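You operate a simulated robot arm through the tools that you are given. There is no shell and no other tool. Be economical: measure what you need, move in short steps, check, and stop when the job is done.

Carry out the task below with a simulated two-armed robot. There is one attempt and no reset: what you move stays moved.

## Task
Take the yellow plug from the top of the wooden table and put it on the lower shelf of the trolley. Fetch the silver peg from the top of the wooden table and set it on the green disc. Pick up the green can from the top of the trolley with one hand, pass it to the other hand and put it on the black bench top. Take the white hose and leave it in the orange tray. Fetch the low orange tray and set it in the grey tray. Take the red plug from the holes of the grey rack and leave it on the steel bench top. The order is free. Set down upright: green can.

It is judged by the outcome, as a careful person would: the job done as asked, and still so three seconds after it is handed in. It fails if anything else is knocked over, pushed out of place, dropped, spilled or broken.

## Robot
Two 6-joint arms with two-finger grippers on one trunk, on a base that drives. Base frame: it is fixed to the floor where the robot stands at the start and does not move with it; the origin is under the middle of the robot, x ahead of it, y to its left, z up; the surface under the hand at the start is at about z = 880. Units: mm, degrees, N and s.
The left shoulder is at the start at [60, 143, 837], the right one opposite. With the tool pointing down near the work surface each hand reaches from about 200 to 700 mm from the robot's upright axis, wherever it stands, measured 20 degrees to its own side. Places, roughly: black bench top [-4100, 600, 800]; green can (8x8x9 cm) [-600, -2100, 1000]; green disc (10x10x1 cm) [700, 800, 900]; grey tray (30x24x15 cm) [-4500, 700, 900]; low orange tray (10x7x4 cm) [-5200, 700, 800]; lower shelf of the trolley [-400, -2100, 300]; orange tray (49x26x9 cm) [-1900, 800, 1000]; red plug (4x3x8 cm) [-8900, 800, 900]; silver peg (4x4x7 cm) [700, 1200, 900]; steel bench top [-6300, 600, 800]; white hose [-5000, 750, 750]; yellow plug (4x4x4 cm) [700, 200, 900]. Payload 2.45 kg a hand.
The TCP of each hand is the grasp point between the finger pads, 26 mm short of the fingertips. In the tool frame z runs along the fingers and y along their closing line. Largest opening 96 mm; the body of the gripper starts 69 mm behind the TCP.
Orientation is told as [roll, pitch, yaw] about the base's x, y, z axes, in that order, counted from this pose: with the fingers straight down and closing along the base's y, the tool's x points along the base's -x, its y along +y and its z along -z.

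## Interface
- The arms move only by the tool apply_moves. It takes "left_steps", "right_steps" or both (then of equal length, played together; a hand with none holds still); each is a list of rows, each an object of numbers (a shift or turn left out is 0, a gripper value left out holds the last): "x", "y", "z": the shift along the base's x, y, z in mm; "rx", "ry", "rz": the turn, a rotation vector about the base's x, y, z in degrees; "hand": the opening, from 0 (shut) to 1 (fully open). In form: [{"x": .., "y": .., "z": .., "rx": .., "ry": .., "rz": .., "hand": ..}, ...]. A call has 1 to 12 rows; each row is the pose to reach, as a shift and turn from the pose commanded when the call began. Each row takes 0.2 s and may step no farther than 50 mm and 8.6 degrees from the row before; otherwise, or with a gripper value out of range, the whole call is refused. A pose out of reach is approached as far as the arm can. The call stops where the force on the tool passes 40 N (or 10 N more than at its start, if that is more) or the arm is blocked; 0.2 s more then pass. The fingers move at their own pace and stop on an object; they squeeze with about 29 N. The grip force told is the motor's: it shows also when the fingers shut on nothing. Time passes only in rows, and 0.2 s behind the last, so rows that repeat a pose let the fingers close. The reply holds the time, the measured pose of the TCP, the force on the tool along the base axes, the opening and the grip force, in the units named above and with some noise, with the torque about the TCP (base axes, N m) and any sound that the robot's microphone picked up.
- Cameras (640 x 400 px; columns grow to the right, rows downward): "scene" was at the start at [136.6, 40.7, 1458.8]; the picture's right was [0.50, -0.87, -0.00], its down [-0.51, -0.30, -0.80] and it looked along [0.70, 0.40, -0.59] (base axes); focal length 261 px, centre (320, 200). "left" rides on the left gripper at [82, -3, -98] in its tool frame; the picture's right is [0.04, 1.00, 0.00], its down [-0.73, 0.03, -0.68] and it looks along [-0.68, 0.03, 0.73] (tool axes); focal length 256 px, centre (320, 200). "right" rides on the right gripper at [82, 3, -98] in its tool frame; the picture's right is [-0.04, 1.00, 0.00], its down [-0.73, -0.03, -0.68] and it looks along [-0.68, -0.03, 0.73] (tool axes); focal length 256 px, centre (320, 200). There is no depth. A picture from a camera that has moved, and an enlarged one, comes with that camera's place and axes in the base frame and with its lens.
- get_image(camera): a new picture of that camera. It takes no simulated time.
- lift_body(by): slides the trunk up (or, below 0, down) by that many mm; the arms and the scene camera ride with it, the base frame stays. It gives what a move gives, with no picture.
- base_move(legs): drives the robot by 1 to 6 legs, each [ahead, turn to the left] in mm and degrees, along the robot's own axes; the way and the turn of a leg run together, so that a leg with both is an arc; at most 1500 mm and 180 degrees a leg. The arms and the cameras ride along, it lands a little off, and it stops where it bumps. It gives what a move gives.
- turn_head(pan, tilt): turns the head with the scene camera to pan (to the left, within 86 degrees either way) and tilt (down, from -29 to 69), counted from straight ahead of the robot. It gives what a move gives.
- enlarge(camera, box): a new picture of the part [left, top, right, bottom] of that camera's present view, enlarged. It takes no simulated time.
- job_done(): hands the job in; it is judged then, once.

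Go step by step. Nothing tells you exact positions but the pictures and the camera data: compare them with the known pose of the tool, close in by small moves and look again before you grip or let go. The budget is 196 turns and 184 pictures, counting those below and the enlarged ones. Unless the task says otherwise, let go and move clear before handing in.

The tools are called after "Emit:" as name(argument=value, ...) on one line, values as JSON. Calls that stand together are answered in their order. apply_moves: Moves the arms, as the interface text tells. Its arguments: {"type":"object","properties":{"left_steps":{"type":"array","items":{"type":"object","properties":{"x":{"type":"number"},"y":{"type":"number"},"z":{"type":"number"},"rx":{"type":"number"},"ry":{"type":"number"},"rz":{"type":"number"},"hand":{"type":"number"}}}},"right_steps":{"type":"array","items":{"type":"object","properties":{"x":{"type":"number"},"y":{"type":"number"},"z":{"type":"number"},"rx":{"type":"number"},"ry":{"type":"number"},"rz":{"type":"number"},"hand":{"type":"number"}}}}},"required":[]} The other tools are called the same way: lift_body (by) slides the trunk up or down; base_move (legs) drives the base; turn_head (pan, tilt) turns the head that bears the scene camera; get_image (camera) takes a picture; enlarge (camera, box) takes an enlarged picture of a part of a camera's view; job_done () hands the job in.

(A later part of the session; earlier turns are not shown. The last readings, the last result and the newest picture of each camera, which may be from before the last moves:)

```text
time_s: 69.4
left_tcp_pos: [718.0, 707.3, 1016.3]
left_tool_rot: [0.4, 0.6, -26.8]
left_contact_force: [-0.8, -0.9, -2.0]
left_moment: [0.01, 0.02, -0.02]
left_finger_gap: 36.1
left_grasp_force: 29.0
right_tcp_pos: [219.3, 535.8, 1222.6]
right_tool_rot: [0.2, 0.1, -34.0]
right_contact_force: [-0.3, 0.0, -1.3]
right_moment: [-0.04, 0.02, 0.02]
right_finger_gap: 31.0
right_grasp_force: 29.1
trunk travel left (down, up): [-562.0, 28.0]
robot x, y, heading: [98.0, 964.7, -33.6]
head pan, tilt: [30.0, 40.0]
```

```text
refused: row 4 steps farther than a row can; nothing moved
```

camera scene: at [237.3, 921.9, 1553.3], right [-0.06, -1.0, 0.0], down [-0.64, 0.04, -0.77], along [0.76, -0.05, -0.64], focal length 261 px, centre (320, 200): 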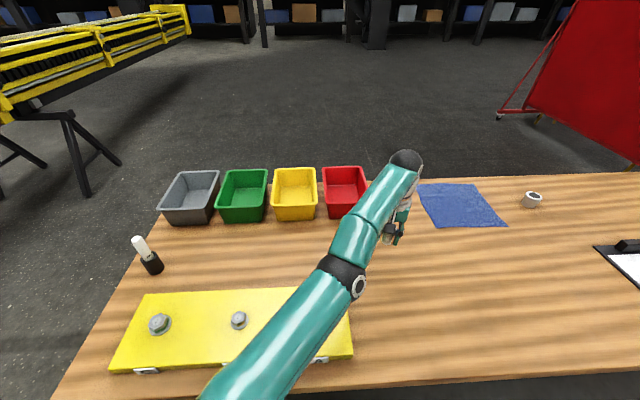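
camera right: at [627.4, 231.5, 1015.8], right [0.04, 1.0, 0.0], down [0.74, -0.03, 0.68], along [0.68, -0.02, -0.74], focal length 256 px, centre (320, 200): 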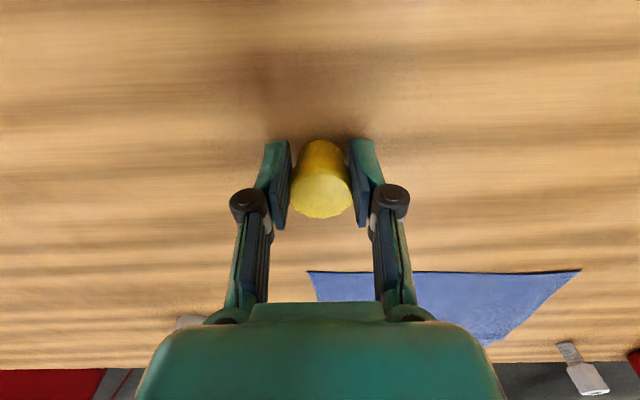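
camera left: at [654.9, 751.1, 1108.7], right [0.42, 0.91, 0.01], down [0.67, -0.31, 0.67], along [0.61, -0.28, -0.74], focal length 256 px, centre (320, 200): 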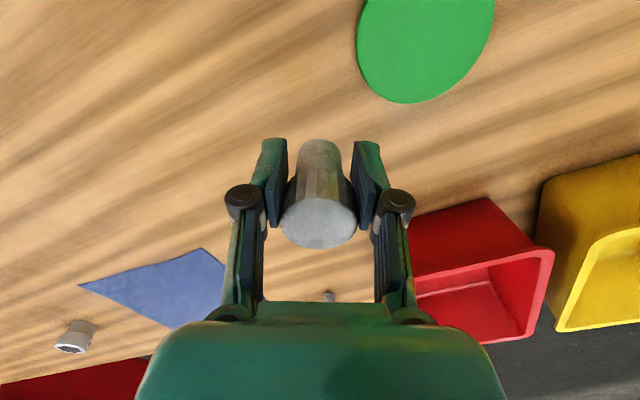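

Emit:
apply_moves(left_steps=[{"x": -8, "y": -28, "z": 34}, {"x": -16, "y": -56, "z": 68}, {"x": -24, "y": -84, "z": 102}, {"x": -32, "y": -112, "z": 136}, {"x": -40, "y": -136, "z": 170}, {"x": -40, "y": -136, "z": 215}])

```text
time_s: 70.8
left_tcp_pos: [610.4, 667.1, 1149.2]
left_tool_rot: [0.4, 0.5, -26.9]
left_contact_force: [-0.1, 0.0, -3.7]
left_moment: [0.03, 0.02, 0.01]
left_finger_gap: 35.9
left_grasp_force: 28.8
left hand out of reach, approached as far as the arm can: row 1, 2, 3, 4, 5, 6
right_tcp_pos: [218.8, 536.7, 1222.8]
right_tool_rot: [0.2, 0.3, -34.0]
right_contact_force: [0.1, 0.5, -0.3]
right_moment: [-0.01, -0.01, 0.03]
right_finger_gap: 31.1
right_grasp_force: 28.4
trunk travel left (down, up): [-562.0, 28.0]
robot x, y, heading: [102.9, 962.1, -33.8]
head pan, tilt: [30.0, 40.0]
```

Emit:
apply_moves(left_steps=[{"x": 27, "y": 41}, {"x": 54, "y": 82}, {"x": 81, "y": 123}, {"x": 110, "y": 165}, {"x": 110, "y": 165}])

Emit:
get_image(camera="scene")

```text
refused: row 4 steps farther than a row can; nothing moved
```

```text
156 pictures are left
camera scene: at [237.1, 922.7, 1553.4], right [-0.06, -1.0, 0.0], down [-0.64, 0.04, -0.77], along [0.76, -0.05, -0.64], focal length 261 px, centre (320, 200)
```

scene: 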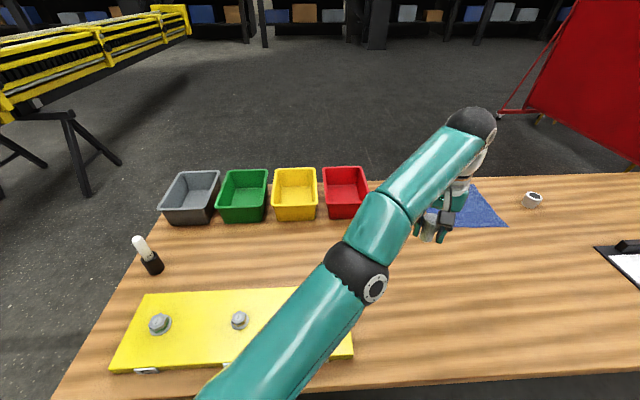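

Emit:
apply_moves(left_steps=[{"x": 25, "y": 38}, {"x": 50, "y": 76}, {"x": 75, "y": 114}, {"x": 100, "y": 152}, {"x": 100, "y": 152}])

```text
time_s: 72.0
left_tcp_pos: [709.8, 816.9, 1153.1]
left_tool_rot: [0.3, 0.5, -27.0]
left_contact_force: [-0.7, 0.0, -2.3]
left_moment: [0.03, 0.02, -0.01]
left_finger_gap: 36.1
left_grasp_force: 29.1
right_tcp_pos: [219.7, 536.0, 1223.3]
right_tool_rot: [0.1, 0.2, -33.9]
right_contact_force: [-0.4, 1.2, -0.1]
right_moment: [-0.01, -0.01, -0.01]
right_finger_gap: 31.1
right_grasp_force: 29.1
trunk travel left (down, up): [-562.0, 28.0]
robot x, y, heading: [99.0, 962.7, -33.4]
head pan, tilt: [30.0, 40.0]
```

That worked: the hand is now above the disc at [710, 817, 1153]. I descend.

Emit:
apply_moves(left_steps=[{"x": 1, "y": -10, "z": -40}, {"x": 1, "y": -10, "z": -85}, {"x": 1, "y": -10, "z": -130}, {"x": 1, "y": -10, "z": -165}])

Emit:
get_image(camera="left")

```text
time_s: 73.0
left_tcp_pos: [709.9, 806.9, 987.8]
left_tool_rot: [0.4, 0.5, -26.9]
left_contact_force: [-0.8, -0.1, -3.0]
left_moment: [0.01, 0.02, -0.01]
left_finger_gap: 35.7
left_grasp_force: 28.7
right_tcp_pos: [219.8, 536.6, 1223.2]
right_tool_rot: [0.2, 0.2, -33.9]
right_contact_force: [0.7, -0.2, 0.4]
right_moment: [0.01, 0.02, 0.0]
right_finger_gap: 31.3
right_grasp_force: 28.7
trunk travel left (down, up): [-562.0, 28.0]
robot x, y, heading: [100.5, 961.2, -33.2]
head pan, tilt: [30.0, 40.0]
```

```text
155 pictures are left
camera left: at [635.9, 840.4, 1087.9], right [0.42, 0.91, 0.01], down [0.67, -0.31, 0.67], along [0.61, -0.28, -0.74], focal length 256 px, centre (320, 200)
```

left: 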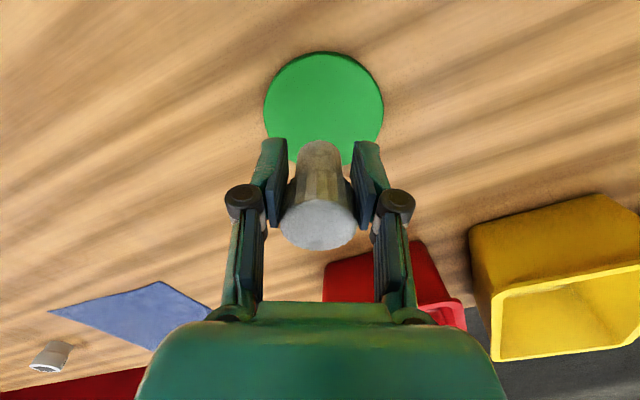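

Emit:
apply_moves(left_steps=[{"x": 2, "y": 1, "z": -25}, {"x": 2, "y": 1, "z": -40}, {"x": 2, "y": 1, "z": -46}, {"x": 2, "y": 1, "z": -50}])

Emit:
get_image(camera="left")

```text
time_s: 74.0
left_tcp_pos: [711.6, 806.8, 936.0]
left_tool_rot: [0.5, 0.4, -27.0]
left_contact_force: [-0.1, -0.4, -2.4]
left_moment: [0.03, 0.01, -0.02]
left_finger_gap: 36.1
left_grasp_force: 28.4
right_tcp_pos: [219.0, 535.8, 1223.4]
right_tool_rot: [0.3, 0.2, -34.0]
right_contact_force: [0.3, 0.2, -0.9]
right_moment: [0.01, 0.0, 0.03]
right_finger_gap: 31.0
right_grasp_force: 29.1
trunk travel left (down, up): [-562.0, 28.0]
robot x, y, heading: [99.9, 960.9, -33.5]
head pan, tilt: [30.0, 40.0]
```

```text
154 pictures are left
camera left: at [637.9, 840.5, 1037.6], right [0.42, 0.91, 0.01], down [0.67, -0.31, 0.67], along [0.61, -0.28, -0.74], focal length 256 px, centre (320, 200)
```

left: 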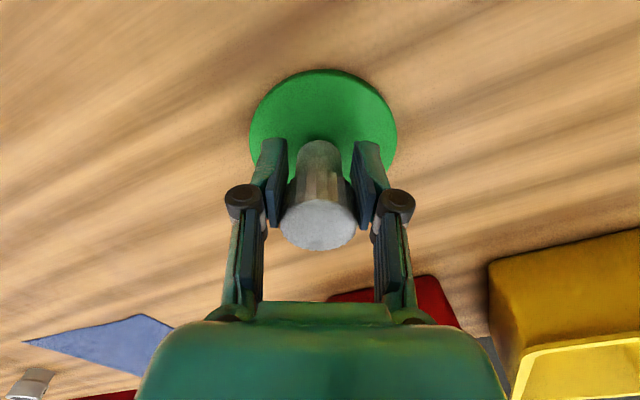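

Emit:
apply_moves(left_steps=[{"z": -3}, {"z": -5}, {"z": -5}])

```text
time_s: 74.8
left_tcp_pos: [711.8, 805.4, 933.6]
left_tool_rot: [0.4, 0.6, -26.9]
left_contact_force: [-0.1, 0.0, -2.1]
left_moment: [0.01, -0.02, 0.01]
left_finger_gap: 35.7
left_grasp_force: 29.0
right_tcp_pos: [219.6, 537.2, 1223.4]
right_tool_rot: [0.2, 0.2, -33.9]
right_contact_force: [0.9, -0.6, 0.4]
right_moment: [0.02, 0.02, -0.01]
right_finger_gap: 30.6
right_grasp_force: 28.8
trunk travel left (down, up): [-562.0, 28.0]
robot x, y, heading: [99.2, 962.4, -33.3]
head pan, tilt: [30.0, 40.0]
```

Emit:
apply_moves(left_steps=[{"z": -3}, {"z": -5}, {"z": -5}])

```text
time_s: 75.6
left_tcp_pos: [711.0, 805.9, 929.8]
left_tool_rot: [0.4, 0.2, -26.9]
left_contact_force: [2.7, -0.3, 17.9]
left_moment: [-0.13, -0.28, 0.04]
left_finger_gap: 35.9
left_grasp_force: 29.2
right_tcp_pos: [217.0, 538.2, 1223.2]
right_tool_rot: [0.2, 0.1, -33.8]
right_contact_force: [0.3, 0.0, -0.5]
right_moment: [-0.04, -0.01, 0.0]
right_finger_gap: 31.0
right_grasp_force: 29.0
trunk travel left (down, up): [-562.0, 28.0]
robot x, y, heading: [99.0, 963.2, -33.6]
head pan, tilt: [30.0, 40.0]
```

Contact with the disc. I back off slightly, open and rise.

Emit:
apply_moves(left_steps=[{"z": 2}, {"z": 2, "hand": 0.75}, {"z": 2, "hand": 0.75}, {"z": 30}, {"z": 75}, {"z": 120}, {"z": 160}])

Emit:
get_image(camera="left")

```text
time_s: 77.2
left_tcp_pos: [708.9, 809.7, 1089.8]
left_tool_rot: [0.4, 0.3, -26.9]
left_contact_force: [0.0, 0.7, 0.9]
left_moment: [0.0, -0.02, 0.01]
left_finger_gap: 71.9
left_grasp_force: 0.0
right_tcp_pos: [219.0, 536.5, 1223.9]
right_tool_rot: [0.2, 0.2, -33.9]
right_contact_force: [0.1, 0.0, 0.2]
right_moment: [0.03, -0.03, -0.01]
right_finger_gap: 31.1
right_grasp_force: 29.3
trunk travel left (down, up): [-562.0, 28.0]
robot x, y, heading: [101.1, 962.9, -33.4]
head pan, tilt: [30.0, 40.0]
```

```text
153 pictures are left
camera left: at [634.8, 843.5, 1190.5], right [0.42, 0.91, 0.01], down [0.67, -0.31, 0.67], along [0.61, -0.28, -0.74], focal length 256 px, centre (320, 200)
```

left: 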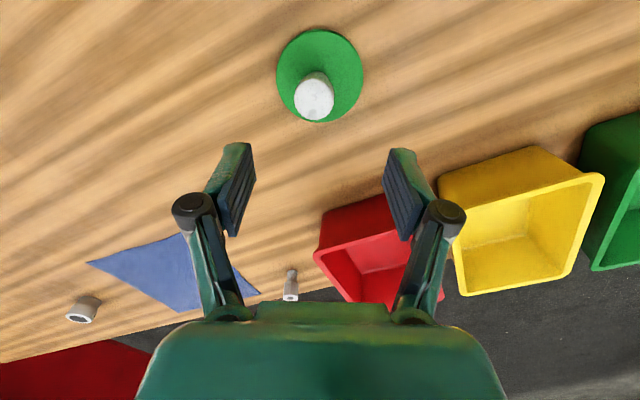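

The peg stands on the disc. I tuck the left hand, back off and head toward the trolley.

Emit:
apply_moves(left_steps=[{"x": -40, "y": 26, "z": 30}, {"x": -80, "y": 52, "z": 50}, {"x": -120, "y": 78, "z": 70}, {"x": -160, "y": 104, "z": 90}, {"x": -200, "y": 130, "z": 100}, {"x": -235, "y": 156, "z": 100}])

Emit:
base_move(legs=[[-260, 0], [0, -30], [0, -27]])

Emit:
turn_head(pan=0, tilt=25)

Emit:
get_image(camera="scene")

```text
refused: row 1 steps farther than a row can; nothing moved
```

```text
time_s: 82.2
left_tcp_pos: [105.6, 515.2, 1090.3]
left_tool_rot: [0.5, 0.5, -81.7]
left_contact_force: [-0.9, -1.0, 0.7]
left_moment: [0.0, -0.06, 0.01]
left_finger_gap: 72.2
left_grasp_force: 0.0
right_tcp_pos: [-400.3, 759.2, 1223.6]
right_tool_rot: [0.2, 0.3, -88.6]
right_contact_force: [-0.6, 0.1, -1.2]
right_moment: [-0.02, -0.05, -0.04]
right_finger_gap: 31.1
right_grasp_force: 29.4
trunk travel left (down, up): [-562.0, 28.0]
robot x, y, heading: [-75.6, 1101.8, -89.4]
head pan, tilt: [30.0, 40.0]
stopped in leg 3: the robot was blocked; the commanded pose is now the measured one
```

```text
time_s: 83.1
left_tcp_pos: [107.9, 515.2, 1090.1]
left_tool_rot: [0.4, 0.4, -81.5]
left_contact_force: [-0.6, -0.9, -0.5]
left_moment: [0.04, 0.02, -0.03]
left_finger_gap: 72.1
left_grasp_force: 0.0
right_tcp_pos: [-397.8, 759.9, 1224.3]
right_tool_rot: [0.2, 0.2, -88.6]
right_contact_force: [0.5, -0.9, -0.3]
right_moment: [-0.01, 0.02, -0.02]
right_finger_gap: 30.9
right_grasp_force: 29.0
trunk travel left (down, up): [-562.0, 28.0]
robot x, y, heading: [-80.0, 1105.6, -89.3]
head pan, tilt: [0.0, 25.0]
```

```text
152 pictures are left
camera scene: at [-74.9, 949.7, 1576.6], right [-1.0, -0.02, 0.0], down [-0.01, 0.42, -0.91], along [0.01, -0.91, -0.42], focal length 261 px, centre (320, 200)
```

scene: 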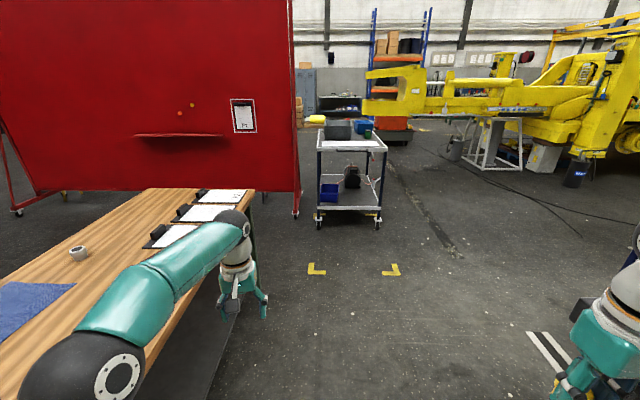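

The trolley is ahead; its near edge is at about y=-1760, x from -720 to -20. I tuck the left hand and drive up to it.

Emit:
apply_moves(left_steps=[{"x": 10, "y": 45}, {"x": 20, "y": 90}, {"x": 30, "y": 135}, {"x": 40, "y": 180}, {"x": 50, "y": 225}, {"x": 60, "y": 265}])

Emit:
base_move(legs=[[0, -7], [1100, 0], [1100, 0], [0, 7]])

Emit:
get_image(camera="scene")

```text
time_s: 84.5
left_tcp_pos: [170.9, 781.9, 1090.7]
left_tool_rot: [0.3, 0.4, -81.6]
left_contact_force: [0.1, 0.3, 0.2]
left_moment: [-0.01, 0.03, -0.01]
left_finger_gap: 72.1
left_grasp_force: 0.0
right_tcp_pos: [-397.4, 761.3, 1224.3]
right_tool_rot: [0.2, 0.1, -88.6]
right_contact_force: [0.3, -0.1, 0.5]
right_moment: [-0.02, 0.0, -0.05]
right_finger_gap: 30.8
right_grasp_force: 29.0
trunk travel left (down, up): [-562.0, 28.0]
robot x, y, heading: [-76.3, 1104.8, -89.3]
head pan, tilt: [0.0, 25.0]
```

```text
time_s: 96.9
left_tcp_pos: [-95.7, -1431.2, 1090.8]
left_tool_rot: [0.4, 0.4, -83.4]
left_contact_force: [0.0, 0.7, 0.0]
left_moment: [-0.01, -0.01, 0.0]
left_finger_gap: 71.9
left_grasp_force: 0.1
right_tcp_pos: [-665.6, -1432.3, 1225.4]
right_tool_rot: [0.1, 0.2, -90.5]
right_contact_force: [0.7, -0.4, 0.0]
right_moment: [0.01, 0.0, -0.01]
right_finger_gap: 31.2
right_grasp_force: 29.4
trunk travel left (down, up): [-562.0, 28.0]
robot x, y, heading: [-336.3, -1099.9, -91.1]
head pan, tilt: [0.0, 25.0]
```

```text
151 pictures are left
camera scene: at [-337.9, -1253.0, 1576.7], right [-1.0, 0.02, 0.0], down [0.01, 0.42, -0.91], along [-0.02, -0.91, -0.42], focal length 261 px, centre (320, 200)
```

scene: 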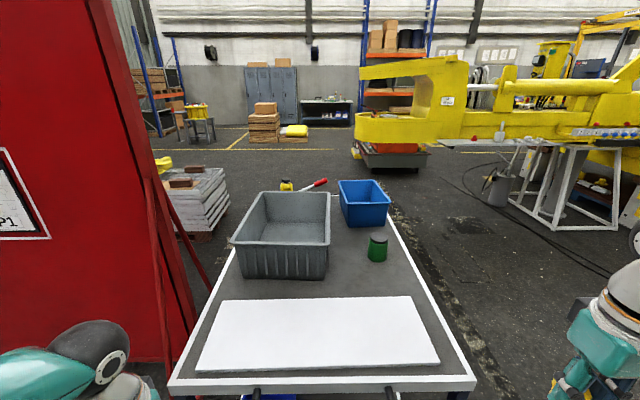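

The can stands on the trolley's right side at about [-583, -2098], so I will work from the -x side of the trolley. I drive round there.

Emit:
base_move(legs=[[0, -45], [0, -44], [850, 0]])

Emit:
base_move(legs=[[0, 45], [0, 45]])

Emit:
turn_head(pan=0, tilt=40)

Emit:
get_image(camera="scene")

```text
time_s: 101.8
left_tcp_pos: [-658.8, -1356.4, 1091.7]
left_tool_rot: [0.6, 0.4, -169.7]
left_contact_force: [0.5, 0.7, -0.1]
left_moment: [-0.02, -0.03, 0.02]
left_finger_gap: 72.0
left_grasp_force: 0.1
right_tcp_pos: [-697.6, -789.8, 1225.3]
right_tool_rot: [0.3, 0.4, -176.7]
right_contact_force: [0.2, 0.9, -0.7]
right_moment: [-0.05, -0.05, 0.06]
right_finger_gap: 30.7
right_grasp_force: 29.1
trunk travel left (down, up): [-562.0, 28.0]
robot x, y, heading: [-340.7, -1136.1, -177.7]
head pan, tilt: [0.0, 25.0]
stopped in leg 2: the robot was blocked; the commanded pose is now the measured one
```

```text
time_s: 106.6
left_tcp_pos: [-135.0, -1474.0, 1091.6]
left_tool_rot: [0.3, 0.5, -83.2]
left_contact_force: [-0.4, -0.4, -0.8]
left_moment: [-0.03, 0.02, -0.02]
left_finger_gap: 71.9
left_grasp_force: 0.1
right_tcp_pos: [-704.1, -1478.1, 1227.4]
right_tool_rot: [0.0, 0.2, -90.1]
right_contact_force: [0.8, 0.4, 0.1]
right_moment: [0.01, 0.04, 0.06]
right_finger_gap: 31.0
right_grasp_force: 28.4
trunk travel left (down, up): [-562.0, 28.0]
robot x, y, heading: [-380.1, -1136.3, -90.8]
head pan, tilt: [0.0, 25.0]
stopped in leg 2: the robot was blocked; the commanded pose is now the measured one
```

```text
time_s: 107.4
left_tcp_pos: [-137.8, -1474.3, 1091.3]
left_tool_rot: [0.4, 0.5, -83.2]
left_contact_force: [-0.3, -0.3, -0.7]
left_moment: [-0.02, -0.02, -0.03]
left_finger_gap: 71.9
left_grasp_force: 0.0
right_tcp_pos: [-706.7, -1478.5, 1226.4]
right_tool_rot: [0.2, 0.1, -90.2]
right_contact_force: [1.0, 0.4, -0.4]
right_moment: [0.0, 0.01, -0.02]
right_finger_gap: 30.8
right_grasp_force: 29.1
trunk travel left (down, up): [-562.0, 28.0]
robot x, y, heading: [-377.2, -1139.0, -90.8]
head pan, tilt: [0.0, 40.0]
```

```text
150 pictures are left
camera scene: at [-379.8, -1287.9, 1553.5], right [-1.0, 0.01, 0.0], down [0.01, 0.64, -0.77], along [-0.01, -0.77, -0.64], focal length 261 px, centre (320, 200)
```

scene: 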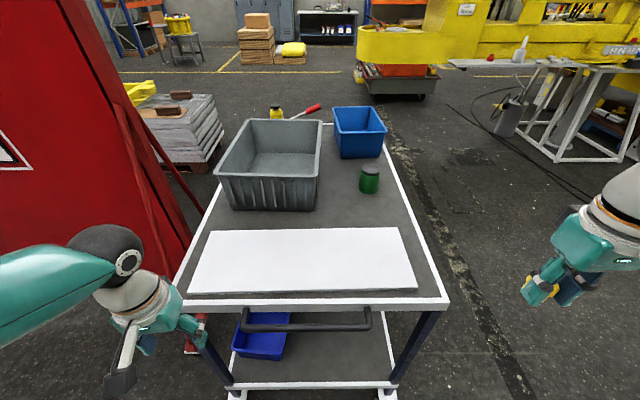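

The near end of the lower shelf is free to the right of the blue box. I lower the trunk here with the arms still clear of the trolley, then look.

Emit:
lift_body(by=-300)

Emit:
lift_body(by=-240)

Emit:
turn_head(pan=-10, tilt=30)

Emit:
get_image(camera="scene")

```text
time_s: 110.4
left_tcp_pos: [-138.6, -1473.0, 791.9]
left_tool_rot: [0.5, 0.6, -83.2]
left_contact_force: [-0.7, 0.7, 0.3]
left_moment: [0.02, 0.02, -0.03]
left_finger_gap: 71.8
left_grasp_force: 0.1
right_tcp_pos: [-706.5, -1478.4, 926.5]
right_tool_rot: [0.2, 0.1, -90.2]
right_contact_force: [-0.1, 0.1, 0.0]
right_moment: [-0.01, 0.02, -0.04]
right_finger_gap: 30.6
right_grasp_force: 29.2
trunk travel left (down, up): [-262.0, 328.0]
robot x, y, heading: [-379.7, -1140.6, -90.9]
head pan, tilt: [0.0, 40.0]
```

```text
time_s: 112.9
left_tcp_pos: [-136.6, -1473.3, 552.0]
left_tool_rot: [0.4, 0.5, -83.2]
left_contact_force: [-1.1, -0.7, -0.1]
left_moment: [-0.01, 0.03, -0.01]
left_finger_gap: 72.1
left_grasp_force: 0.1
right_tcp_pos: [-706.3, -1478.0, 685.9]
right_tool_rot: [0.3, 0.0, -90.2]
right_contact_force: [0.2, 0.0, 0.5]
right_moment: [-0.02, 0.0, -0.02]
right_finger_gap: 30.9
right_grasp_force: 29.1
trunk travel left (down, up): [-22.0, 568.0]
robot x, y, heading: [-382.4, -1140.6, -90.9]
head pan, tilt: [0.0, 40.0]
```

```text
time_s: 113.6
left_tcp_pos: [-136.4, -1473.9, 552.0]
left_tool_rot: [0.4, 0.5, -83.3]
left_contact_force: [-0.2, -0.3, 0.7]
left_moment: [-0.01, 0.0, 0.01]
left_finger_gap: 71.9
left_grasp_force: 0.1
right_tcp_pos: [-706.5, -1478.5, 687.3]
right_tool_rot: [0.1, 0.1, -90.2]
right_contact_force: [0.4, 0.2, -1.0]
right_moment: [0.01, -0.05, 0.01]
right_finger_gap: 31.0
right_grasp_force: 29.3
trunk travel left (down, up): [-22.0, 568.0]
robot x, y, heading: [-378.2, -1142.9, -90.8]
head pan, tilt: [-10.0, 30.0]
```

```text
149 pictures are left
camera scene: at [-395.8, -1291.6, 1028.7], right [-0.98, 0.19, 0.0], down [0.09, 0.49, -0.87], along [-0.16, -0.85, -0.5], focal length 261 px, centre (320, 200)
```

scene: 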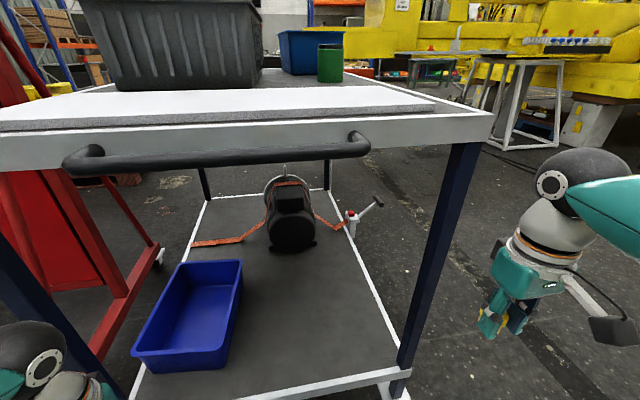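

Clear view: a bare patch of lower shelf around [-500, -1760]. I bring the right hand in front of it, low, then check.

Emit:
apply_moves(right_steps=[{"x": 35, "y": 0, "z": -35}, {"x": 70, "y": 0, "z": -70}, {"x": 105, "y": 0, "z": -105}, {"x": 140, "y": 0, "z": -140}, {"x": 175, "y": 0, "z": -175}, {"x": 206, "y": 0, "z": -210}, {"x": 206, "y": 0, "z": -245}])

Emit:
get_image(camera="scene")

```text
time_s: 115.2
left_tcp_pos: [-137.0, -1473.0, 552.2]
left_tool_rot: [0.4, 0.5, -83.2]
left_contact_force: [0.3, -0.1, 0.6]
left_moment: [-0.01, -0.01, -0.03]
left_finger_gap: 72.0
left_grasp_force: 0.1
right_tcp_pos: [-500.4, -1478.6, 440.8]
right_tool_rot: [0.2, 0.1, -90.2]
right_contact_force: [0.4, 0.4, -0.3]
right_moment: [-0.05, -0.03, 0.02]
right_finger_gap: 30.9
right_grasp_force: 28.4
trunk travel left (down, up): [-22.0, 568.0]
robot x, y, heading: [-376.9, -1136.0, -90.8]
head pan, tilt: [-10.0, 30.0]
```

```text
148 pictures are left
camera scene: at [-395.8, -1291.5, 1028.8], right [-0.98, 0.19, 0.0], down [0.09, 0.49, -0.87], along [-0.16, -0.85, -0.5], focal length 261 px, centre (320, 200)
```

scene: 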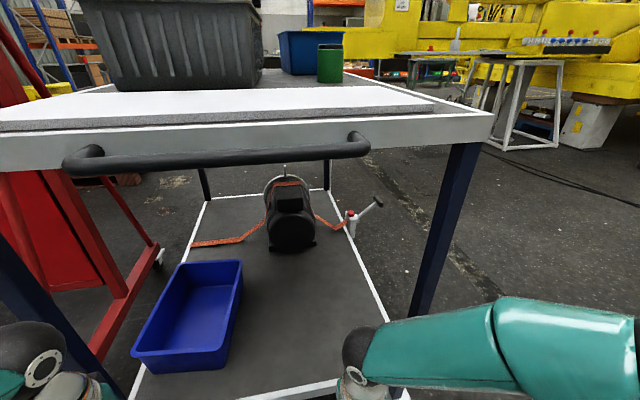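

The forearm swings out to the right, near the trolley's leg, so I aim further left: [-420, -1720]. I go in by small steps.

Emit:
apply_moves(right_steps=[{"x": 40}, {"x": 80}, {"x": 80, "y": -40}, {"x": 80, "y": -80}, {"x": 80, "y": -120}, {"x": 80, "y": -160}])

Emit:
get_image(camera="scene")

Emit:
get_image(camera="right")

```text
time_s: 116.6
left_tcp_pos: [-136.7, -1473.8, 552.0]
left_tool_rot: [0.5, 0.5, -83.2]
left_contact_force: [0.1, -0.2, 0.2]
left_moment: [0.01, 0.04, 0.02]
left_finger_gap: 72.0
left_grasp_force: 0.1
right_tcp_pos: [-419.9, -1640.1, 437.7]
right_tool_rot: [0.2, 0.2, -90.2]
right_contact_force: [-0.3, 0.3, -0.1]
right_moment: [-0.03, -0.01, -0.01]
right_finger_gap: 30.8
right_grasp_force: 28.7
trunk travel left (down, up): [-22.0, 568.0]
robot x, y, heading: [-378.4, -1138.7, -90.8]
head pan, tilt: [-10.0, 30.0]
```

```text
147 pictures are left
camera scene: at [-395.8, -1291.6, 1028.8], right [-0.98, 0.19, 0.0], down [0.09, 0.49, -0.87], along [-0.16, -0.85, -0.5], focal length 261 px, centre (320, 200)
```

scene: 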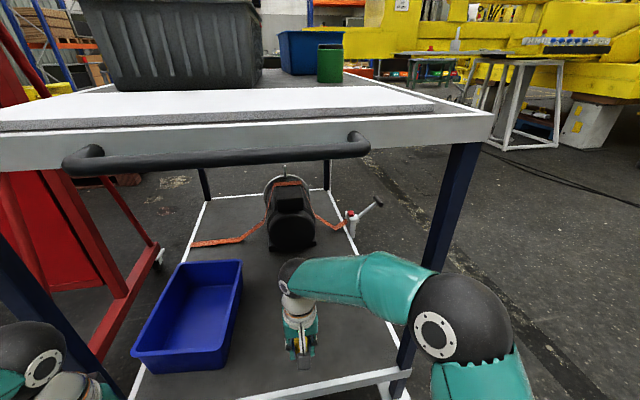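

```text
146 pictures are left
camera right: at [-418.3, -1558.4, 536.7], right [1.0, -0.04, 0.0], down [-0.03, -0.74, 0.68], along [-0.03, -0.68, -0.74], focal length 256 px, centre (320, 200)
```

right: 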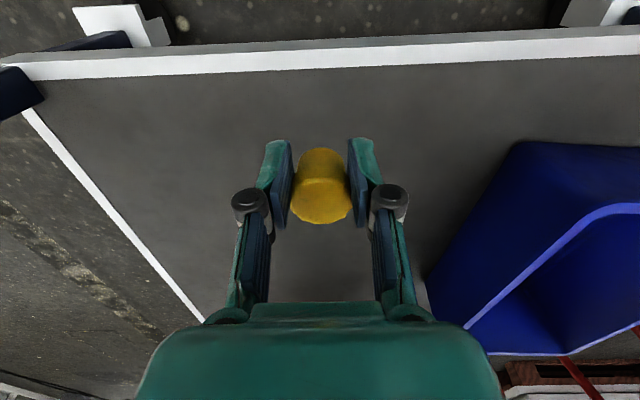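

Emit:
apply_moves(right_steps=[{"x": 10, "y": -20}, {"x": 15, "y": -40}, {"x": 20, "y": -60}, {"x": 20, "y": -60, "z": -35}, {"x": 20, "y": -60, "z": -65}])

Emit:
get_image(camera="scene")

Emit:
get_image(camera="right")

```text
time_s: 117.8
left_tcp_pos: [-136.6, -1473.5, 551.6]
left_tool_rot: [0.5, 0.6, -83.2]
left_contact_force: [-0.5, 0.5, 0.2]
left_moment: [-0.03, -0.02, 0.03]
left_finger_gap: 71.7
left_grasp_force: 0.2
right_tcp_pos: [-398.9, -1699.5, 373.5]
right_tool_rot: [0.2, 0.2, -90.2]
right_contact_force: [0.3, -0.1, 0.2]
right_moment: [-0.04, -0.01, -0.02]
right_finger_gap: 30.9
right_grasp_force: 28.8
trunk travel left (down, up): [-22.0, 568.0]
robot x, y, heading: [-379.3, -1135.7, -90.7]
head pan, tilt: [-10.0, 30.0]
```

```text
145 pictures are left
camera scene: at [-395.8, -1291.8, 1028.8], right [-0.98, 0.19, 0.0], down [0.09, 0.49, -0.87], along [-0.16, -0.85, -0.5], focal length 261 px, centre (320, 200)
```

scene: 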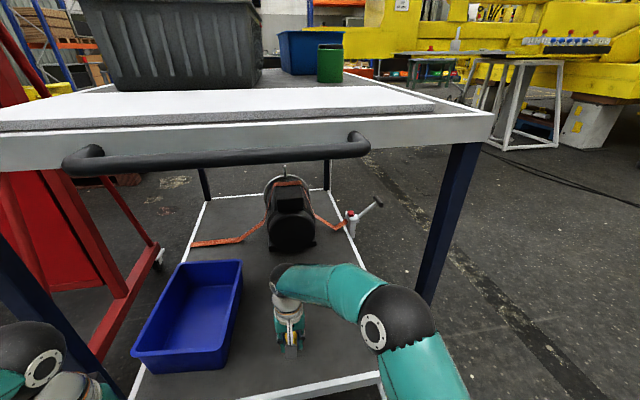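

```text
144 pictures are left
camera right: at [-396.8, -1617.0, 472.8], right [1.0, -0.04, 0.0], down [-0.03, -0.74, 0.68], along [-0.03, -0.68, -0.74], focal length 256 px, centre (320, 200)
```

right: 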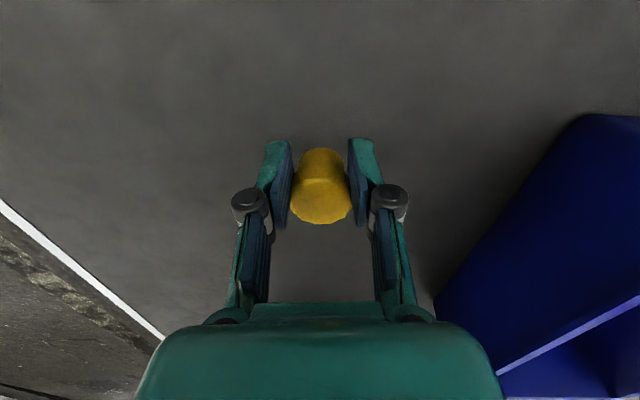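

Clear of leg and box. I lower until contact.

Emit:
apply_moves(right_steps=[{"z": -10}, {"z": -16}, {"z": -20}, {"z": -23}, {"z": -26}])

```text
time_s: 119.0
left_tcp_pos: [-136.9, -1474.0, 551.3]
left_tool_rot: [0.4, 0.5, -83.2]
left_contact_force: [0.1, -0.2, -0.7]
left_moment: [0.04, 0.05, -0.03]
left_finger_gap: 71.8
left_grasp_force: 0.1
right_tcp_pos: [-399.7, -1698.1, 350.3]
right_tool_rot: [0.2, 0.1, -90.2]
right_contact_force: [-0.8, 0.3, -0.9]
right_moment: [0.0, 0.01, 0.0]
right_finger_gap: 30.8
right_grasp_force: 29.1
trunk travel left (down, up): [-22.0, 568.0]
robot x, y, heading: [-378.8, -1139.6, -90.9]
head pan, tilt: [-10.0, 30.0]
```

Emit:
apply_moves(right_steps=[{"z": -5}, {"z": -8}, {"z": -11}, {"z": -14}, {"z": -14}])

Emit:
get_image(camera="right")

```text
time_s: 120.2
left_tcp_pos: [-136.3, -1474.6, 551.9]
left_tool_rot: [0.5, 0.5, -83.2]
left_contact_force: [-0.4, -0.5, 0.9]
left_moment: [-0.02, 0.04, 0.0]
left_finger_gap: 71.8
left_grasp_force: 0.2
right_tcp_pos: [-399.2, -1699.3, 337.2]
right_tool_rot: [0.2, 0.3, -90.3]
right_contact_force: [-0.6, 0.3, 0.1]
right_moment: [0.0, 0.0, -0.02]
right_finger_gap: 30.8
right_grasp_force: 29.2
trunk travel left (down, up): [-22.0, 568.0]
robot x, y, heading: [-380.6, -1139.8, -90.9]
head pan, tilt: [-10.0, 30.0]
```

```text
143 pictures are left
camera right: at [-397.5, -1616.7, 435.9], right [1.0, -0.04, 0.0], down [-0.03, -0.74, 0.68], along [-0.03, -0.68, -0.74], focal length 256 px, centre (320, 200)
```

right: 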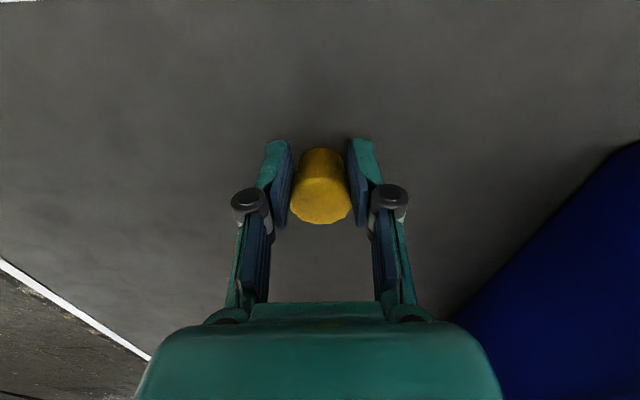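

Emit:
apply_moves(right_steps=[{"z": -4}, {"z": -8}, {"z": -11}, {"z": -14}, {"z": -14}])

```text
time_s: 121.4
left_tcp_pos: [-136.3, -1471.8, 554.8]
left_tool_rot: [0.4, 0.3, -83.2]
left_contact_force: [0.2, 0.6, -0.3]
left_moment: [0.05, -0.01, 0.03]
left_finger_gap: 71.8
left_grasp_force: 0.1
right_tcp_pos: [-400.2, -1698.7, 325.8]
right_tool_rot: [0.3, -0.2, -90.2]
right_contact_force: [-1.6, 2.4, 36.9]
right_moment: [0.1, 0.46, 0.11]
right_finger_gap: 30.8
right_grasp_force: 28.9
trunk travel left (down, up): [-22.0, 568.0]
robot x, y, heading: [-378.7, -1142.1, -90.8]
head pan, tilt: [-10.0, 30.0]
```

Contact. I ease up, release and rise straight.

Emit:
apply_moves(right_steps=[{"z": 4}, {"z": 4, "hand": 0.6}, {"z": 4, "hand": 0.6}, {"z": 4, "hand": 0.6}, {"z": 40}, {"z": 80}])

Emit:
get_image(camera="right")

```text
time_s: 122.8
left_tcp_pos: [-137.2, -1473.7, 552.4]
left_tool_rot: [0.4, 0.5, -83.2]
left_contact_force: [-0.7, 0.0, -0.9]
left_moment: [-0.01, -0.01, 0.02]
left_finger_gap: 72.0
left_grasp_force: 0.0
right_tcp_pos: [-399.9, -1700.1, 399.0]
right_tool_rot: [0.3, 0.2, -90.2]
right_contact_force: [-0.2, 0.3, -0.4]
right_moment: [0.0, -0.01, 0.02]
right_finger_gap: 58.1
right_grasp_force: 0.1
trunk travel left (down, up): [-22.0, 568.0]
robot x, y, heading: [-381.4, -1140.0, -90.7]
head pan, tilt: [-10.0, 30.0]
```

```text
142 pictures are left
camera right: at [-397.8, -1619.6, 499.0], right [1.0, -0.04, 0.0], down [-0.03, -0.74, 0.68], along [-0.03, -0.68, -0.74], focal length 256 px, centre (320, 200)
```

right: 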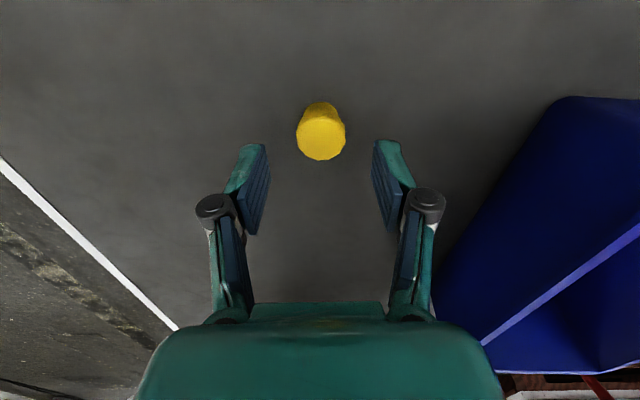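

The plug sits on the lower shelf. I withdraw the hand the way it came and raise the trunk.

Emit:
apply_moves(right_steps=[{"z": 35}, {"x": -10, "y": 40, "z": 40}, {"x": -15, "y": 80, "z": 40}, {"x": -20, "y": 120, "z": 40}, {"x": -30, "y": 160, "z": 40}, {"x": -50, "y": 200, "z": 40}, {"x": -90, "y": 222, "z": 40}, {"x": -130, "y": 222, "z": 60}, {"x": -170, "y": 222, "z": 90}, {"x": -210, "y": 222, "z": 120}, {"x": -245, "y": 222, "z": 150}])

Emit:
base_move(legs=[[-200, 0]])

Emit:
lift_body(by=540)

```text
time_s: 125.2
left_tcp_pos: [-136.4, -1474.1, 552.1]
left_tool_rot: [0.4, 0.5, -83.3]
left_contact_force: [0.7, 0.6, 0.3]
left_moment: [0.01, -0.02, 0.0]
left_finger_gap: 72.0
left_grasp_force: 0.1
right_tcp_pos: [-644.1, -1478.2, 555.6]
right_tool_rot: [0.1, 0.2, -90.1]
right_contact_force: [0.3, -0.9, -0.1]
right_moment: [0.02, -0.03, 0.02]
right_finger_gap: 57.5
right_grasp_force: 0.1
trunk travel left (down, up): [-22.0, 568.0]
robot x, y, heading: [-379.3, -1138.3, -90.7]
head pan, tilt: [-10.0, 30.0]
```

```text
time_s: 126.8
left_tcp_pos: [-134.7, -1272.3, 552.4]
left_tool_rot: [0.4, 0.4, -83.1]
left_contact_force: [0.3, 1.0, 0.0]
left_moment: [-0.01, 0.0, 0.0]
left_finger_gap: 72.1
left_grasp_force: 0.1
right_tcp_pos: [-641.6, -1278.3, 555.6]
right_tool_rot: [0.2, 0.1, -90.2]
right_contact_force: [-0.4, 0.4, -0.3]
right_moment: [0.02, -0.01, 0.0]
right_finger_gap: 57.4
right_grasp_force: 0.0
trunk travel left (down, up): [-22.0, 568.0]
robot x, y, heading: [-378.8, -942.8, -90.8]
head pan, tilt: [-10.0, 30.0]
```

```text
refused: 540 is not a number from -400 to 400
```

Emit:
lift_body(by=400)

Emit:
lift_body(by=140)

Emit:
base_move(legs=[[0, -45]])

Emit:
base_move(legs=[[0, -44]])

Emit:
base_move(legs=[[860, 0]])

Emit:
base_move(legs=[[0, 45]])

Emit:
base_move(legs=[[0, 45]])

Emit:
get_image(camera="scene")

```text
time_s: 130.7
left_tcp_pos: [-134.8, -1273.6, 952.6]
left_tool_rot: [0.4, 0.5, -83.2]
left_contact_force: [-0.4, 1.2, -0.2]
left_moment: [-0.03, 0.0, 0.0]
left_finger_gap: 71.8
left_grasp_force: 0.1
right_tcp_pos: [-642.2, -1278.2, 957.2]
right_tool_rot: [0.1, 0.2, -90.1]
right_contact_force: [0.6, -0.6, -0.4]
right_moment: [0.0, -0.02, 0.01]
right_finger_gap: 57.6
right_grasp_force: 0.1
trunk travel left (down, up): [-422.0, 168.0]
robot x, y, heading: [-377.5, -937.8, -90.7]
head pan, tilt: [-10.0, 30.0]
```

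```text
time_s: 132.3
left_tcp_pos: [-134.2, -1273.2, 1093.6]
left_tool_rot: [0.3, 0.5, -83.1]
left_contact_force: [1.0, 0.4, 0.0]
left_moment: [0.02, 0.0, 0.0]
left_finger_gap: 72.3
left_grasp_force: 0.1
right_tcp_pos: [-640.9, -1278.7, 1097.4]
right_tool_rot: [0.2, 0.1, -90.1]
right_contact_force: [0.4, -0.7, 0.3]
right_moment: [0.02, 0.03, -0.03]
right_finger_gap: 57.5
right_grasp_force: 0.0
trunk travel left (down, up): [-562.0, 28.0]
robot x, y, heading: [-375.1, -941.9, -90.7]
head pan, tilt: [-10.0, 30.0]
```

```text
time_s: 135.0
left_tcp_pos: [-436.3, -1346.4, 1093.7]
left_tool_rot: [0.5, 0.5, -127.5]
left_contact_force: [-0.2, -0.1, -0.3]
left_moment: [-0.01, -0.04, 0.03]
left_finger_gap: 71.8
left_grasp_force: 0.1
right_tcp_pos: [-803.6, -996.0, 1096.1]
right_tool_rot: [0.2, 0.1, -134.5]
right_contact_force: [0.0, 0.5, -0.8]
right_moment: [0.0, 0.02, 0.01]
right_finger_gap: 57.5
right_grasp_force: 0.0
trunk travel left (down, up): [-562.0, 28.0]
robot x, y, heading: [-363.4, -953.4, -135.1]
head pan, tilt: [-10.0, 30.0]
```

```text
time_s: 137.7
left_tcp_pos: [-689.1, -1182.5, 1093.3]
left_tool_rot: [0.4, 0.5, -171.6]
left_contact_force: [0.5, 0.1, -0.8]
left_moment: [0.0, 0.02, -0.01]
left_finger_gap: 71.7
left_grasp_force: 0.1
right_tcp_pos: [-709.8, -676.0, 1096.5]
right_tool_rot: [0.2, 0.3, -178.5]
right_contact_force: [-0.4, 0.0, 1.2]
right_moment: [0.0, -0.01, 0.0]
right_finger_gap: 57.5
right_grasp_force: 0.2
trunk travel left (down, up): [-562.0, 28.0]
robot x, y, heading: [-364.7, -976.2, -179.1]
head pan, tilt: [-10.0, 30.0]
```

```text
time_s: 142.3
left_tcp_pos: [-1539.3, -1197.7, 1092.5]
left_tool_rot: [0.4, 0.5, -171.6]
left_contact_force: [-0.2, 1.1, -0.5]
left_moment: [0.01, 0.01, -0.01]
left_finger_gap: 71.9
left_grasp_force: 0.1
right_tcp_pos: [-1557.5, -691.2, 1097.4]
right_tool_rot: [0.2, 0.1, -178.8]
right_contact_force: [0.5, -0.2, -1.0]
right_moment: [0.05, -0.02, -0.02]
right_finger_gap: 57.9
right_grasp_force: 0.1
trunk travel left (down, up): [-562.0, 28.0]
robot x, y, heading: [-1207.6, -995.4, -178.9]
head pan, tilt: [-10.0, 30.0]
```

```text
time_s: 145.0
left_tcp_pos: [-1297.3, -1370.5, 1094.2]
left_tool_rot: [0.5, 0.5, -127.0]
left_contact_force: [-0.1, 0.4, -0.1]
left_moment: [0.0, -0.05, 0.0]
left_finger_gap: 71.7
left_grasp_force: 0.1
right_tcp_pos: [-1667.5, -1022.1, 1097.6]
right_tool_rot: [0.2, 0.2, -133.9]
right_contact_force: [-0.5, -0.3, 0.2]
right_moment: [0.04, -0.04, 0.05]
right_finger_gap: 57.6
right_grasp_force: 0.0
trunk travel left (down, up): [-562.0, 28.0]
robot x, y, heading: [-1224.0, -974.5, -134.0]
head pan, tilt: [-10.0, 30.0]
```

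```text
time_s: 147.7
left_tcp_pos: [-996.3, -1302.6, 1093.8]
left_tool_rot: [0.4, 0.6, -81.6]
left_contact_force: [-0.6, 0.6, 0.0]
left_moment: [0.02, -0.02, 0.0]
left_finger_gap: 72.0
left_grasp_force: 0.0
right_tcp_pos: [-1501.7, -1322.1, 1098.7]
right_tool_rot: [0.2, 0.2, -88.7]
right_contact_force: [-0.3, 0.5, 0.4]
right_moment: [0.01, -0.05, 0.04]
right_finger_gap: 57.5
right_grasp_force: 0.1
trunk travel left (down, up): [-562.0, 28.0]
robot x, y, heading: [-1244.2, -978.4, -89.1]
head pan, tilt: [-10.0, 30.0]
```

```text
141 pictures are left
camera scene: at [-1261.1, -1129.0, 1568.8], right [-0.99, 0.16, 0.0], down [0.08, 0.49, -0.87], along [-0.14, -0.85, -0.5], focal length 261 px, centre (320, 200)
```

scene: 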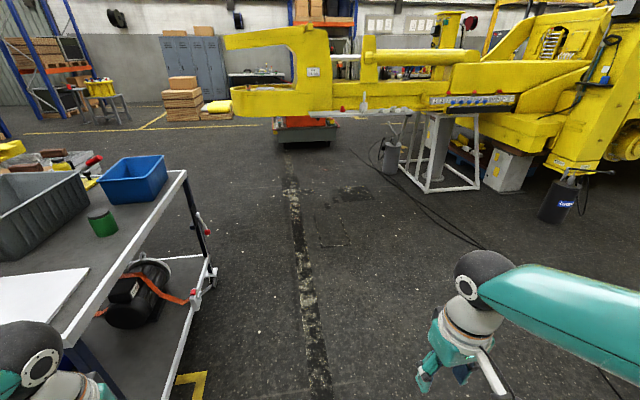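

I drive alongside the trolley and turn to face it.

Emit:
base_move(legs=[[1220, 0]])

Emit:
base_move(legs=[[0, 45]])

Emit:
base_move(legs=[[0, 44]])

Emit:
turn_head(pan=10, tilt=40)

Emit:
get_image(camera="scene")

```text
time_s: 153.8
left_tcp_pos: [-952.9, -2480.8, 1094.2]
left_tool_rot: [0.3, 0.5, -80.0]
left_contact_force: [-0.2, -0.3, 1.1]
left_moment: [0.04, 0.02, 0.0]
left_finger_gap: 71.9
left_grasp_force: 0.2
right_tcp_pos: [-1458.4, -2514.0, 1098.8]
right_tool_rot: [0.2, 0.2, -87.0]
right_contact_force: [0.5, -0.2, -0.3]
right_moment: [0.02, -0.02, -0.01]
right_finger_gap: 57.4
right_grasp_force: 0.0
trunk travel left (down, up): [-562.0, 28.0]
robot x, y, heading: [-1213.0, -2159.0, -87.6]
head pan, tilt: [-10.0, 30.0]
```

```text
time_s: 156.5
left_tcp_pos: [-802.5, -2200.9, 1095.7]
left_tool_rot: [0.4, 0.5, -34.8]
left_contact_force: [-0.1, 1.3, 0.1]
left_moment: [0.02, 0.02, 0.01]
left_finger_gap: 72.1
left_grasp_force: 0.0
right_tcp_pos: [-1136.0, -2584.8, 1098.6]
right_tool_rot: [0.1, 0.2, -41.7]
right_contact_force: [-0.1, -0.2, -0.2]
right_moment: [0.01, -0.02, -0.03]
right_finger_gap: 57.5
right_grasp_force: 0.0
trunk travel left (down, up): [-562.0, 28.0]
robot x, y, heading: [-1226.3, -2178.4, -42.5]
head pan, tilt: [-10.0, 30.0]
```

```text
time_s: 159.2
left_tcp_pos: [-907.4, -1896.7, 1096.4]
left_tool_rot: [0.4, 0.5, 9.4]
left_contact_force: [-0.4, 0.7, -1.1]
left_moment: [-0.01, -0.04, -0.04]
left_finger_gap: 71.8
left_grasp_force: 0.1
right_tcp_pos: [-878.1, -2404.0, 1099.9]
right_tool_rot: [0.1, 0.2, 2.5]
right_contact_force: [0.5, 1.0, 0.3]
right_moment: [0.0, 0.0, 0.03]
right_finger_gap: 57.5
right_grasp_force: 0.1
trunk travel left (down, up): [-562.0, 28.0]
robot x, y, heading: [-1228.3, -2198.0, 1.6]
head pan, tilt: [-10.0, 30.0]
```

```text
time_s: 160.0
left_tcp_pos: [-905.9, -1899.1, 1095.7]
left_tool_rot: [0.4, 0.5, 9.4]
left_contact_force: [-0.2, -0.5, 0.0]
left_moment: [0.0, 0.04, -0.01]
left_finger_gap: 72.1
left_grasp_force: 0.1
right_tcp_pos: [-878.3, -2405.2, 1100.3]
right_tool_rot: [0.2, 0.0, 2.5]
right_contact_force: [-0.3, -0.7, -0.5]
right_moment: [0.0, -0.03, 0.03]
right_finger_gap: 57.8
right_grasp_force: 0.1
trunk travel left (down, up): [-562.0, 28.0]
robot x, y, heading: [-1224.7, -2202.0, 1.4]
head pan, tilt: [10.0, 40.0]
```

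```text
140 pictures are left
camera scene: at [-1083.1, -2185.0, 1553.5], right [0.2, -0.98, 0.0], down [-0.63, -0.13, -0.77], along [0.75, 0.15, -0.64], focal length 261 px, centre (320, 200)
```

scene: 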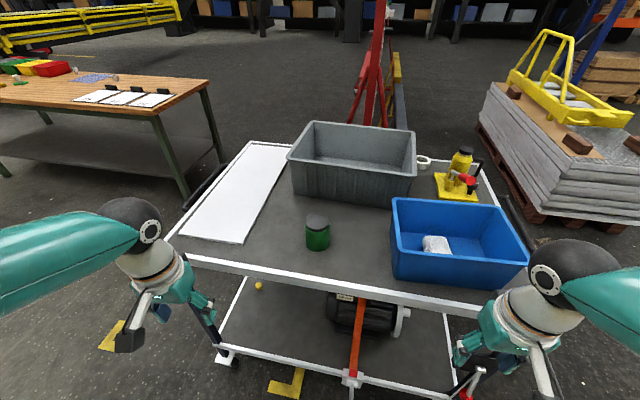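

Emit:
base_move(legs=[[140, 0]])

Emit:
apply_moves(left_steps=[{"x": 25, "y": -40, "rz": -2, "hand": 1}, {"x": 50, "y": -80, "rz": -4}, {"x": 75, "y": -120, "rz": -6}, {"x": 100, "y": -160, "rz": -8}, {"x": 125, "y": -190, "rz": -9}])

Emit:
get_image(camera="left")

Emit:
get_image(camera="scene")

```text
time_s: 161.4
left_tcp_pos: [-764.8, -1894.9, 1095.8]
left_tool_rot: [0.4, 0.6, 9.4]
left_contact_force: [0.5, 0.3, -0.7]
left_moment: [0.0, 0.05, -0.01]
left_finger_gap: 72.4
left_grasp_force: 0.0
right_tcp_pos: [-735.9, -2401.5, 1099.4]
right_tool_rot: [0.2, 0.3, 2.5]
right_contact_force: [0.5, -0.3, -0.4]
right_moment: [0.0, 0.08, 0.03]
right_finger_gap: 57.7
right_grasp_force: 0.0
trunk travel left (down, up): [-562.0, 28.0]
robot x, y, heading: [-1088.3, -2193.6, 1.4]
head pan, tilt: [10.0, 40.0]
```

```text
time_s: 162.6
left_tcp_pos: [-640.6, -2084.1, 1093.4]
left_tool_rot: [0.3, 0.5, 0.3]
left_contact_force: [-0.1, 0.3, 0.6]
left_moment: [0.02, 0.01, -0.01]
left_finger_gap: 96.1
left_grasp_force: 0.0
right_tcp_pos: [-736.9, -2401.4, 1100.7]
right_tool_rot: [0.2, 0.3, 2.5]
right_contact_force: [0.0, 0.0, 1.2]
right_moment: [0.03, 0.01, 0.0]
right_finger_gap: 57.5
right_grasp_force: 0.1
trunk travel left (down, up): [-562.0, 28.0]
robot x, y, heading: [-1086.9, -2194.2, 1.4]
head pan, tilt: [10.0, 40.0]
```

```text
139 pictures are left
camera left: at [-721.2, -2087.8, 1194.7], right [-0.05, 1.0, 0.01], down [0.74, 0.03, 0.67], along [0.67, 0.04, -0.74], focal length 256 px, centre (320, 200)
```

left: 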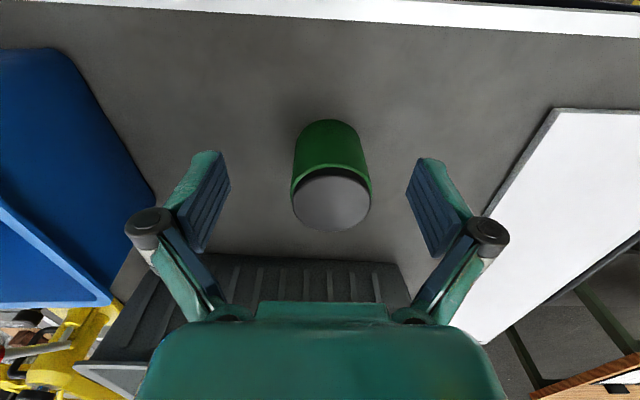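

```text
138 pictures are left
camera scene: at [-942.0, -2181.4, 1553.3], right [0.2, -0.98, 0.0], down [-0.63, -0.13, -0.77], along [0.75, 0.15, -0.64], focal length 261 px, centre (320, 200)
```

scene: 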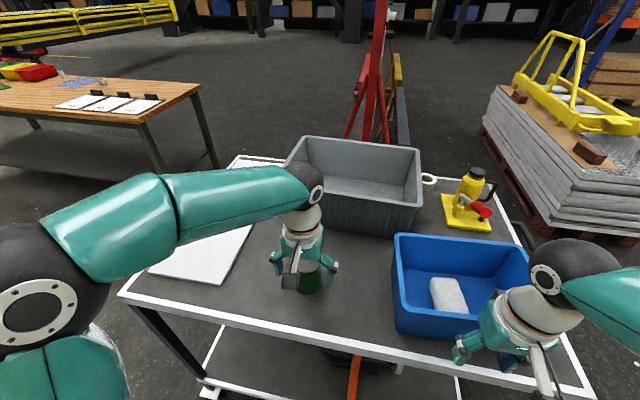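

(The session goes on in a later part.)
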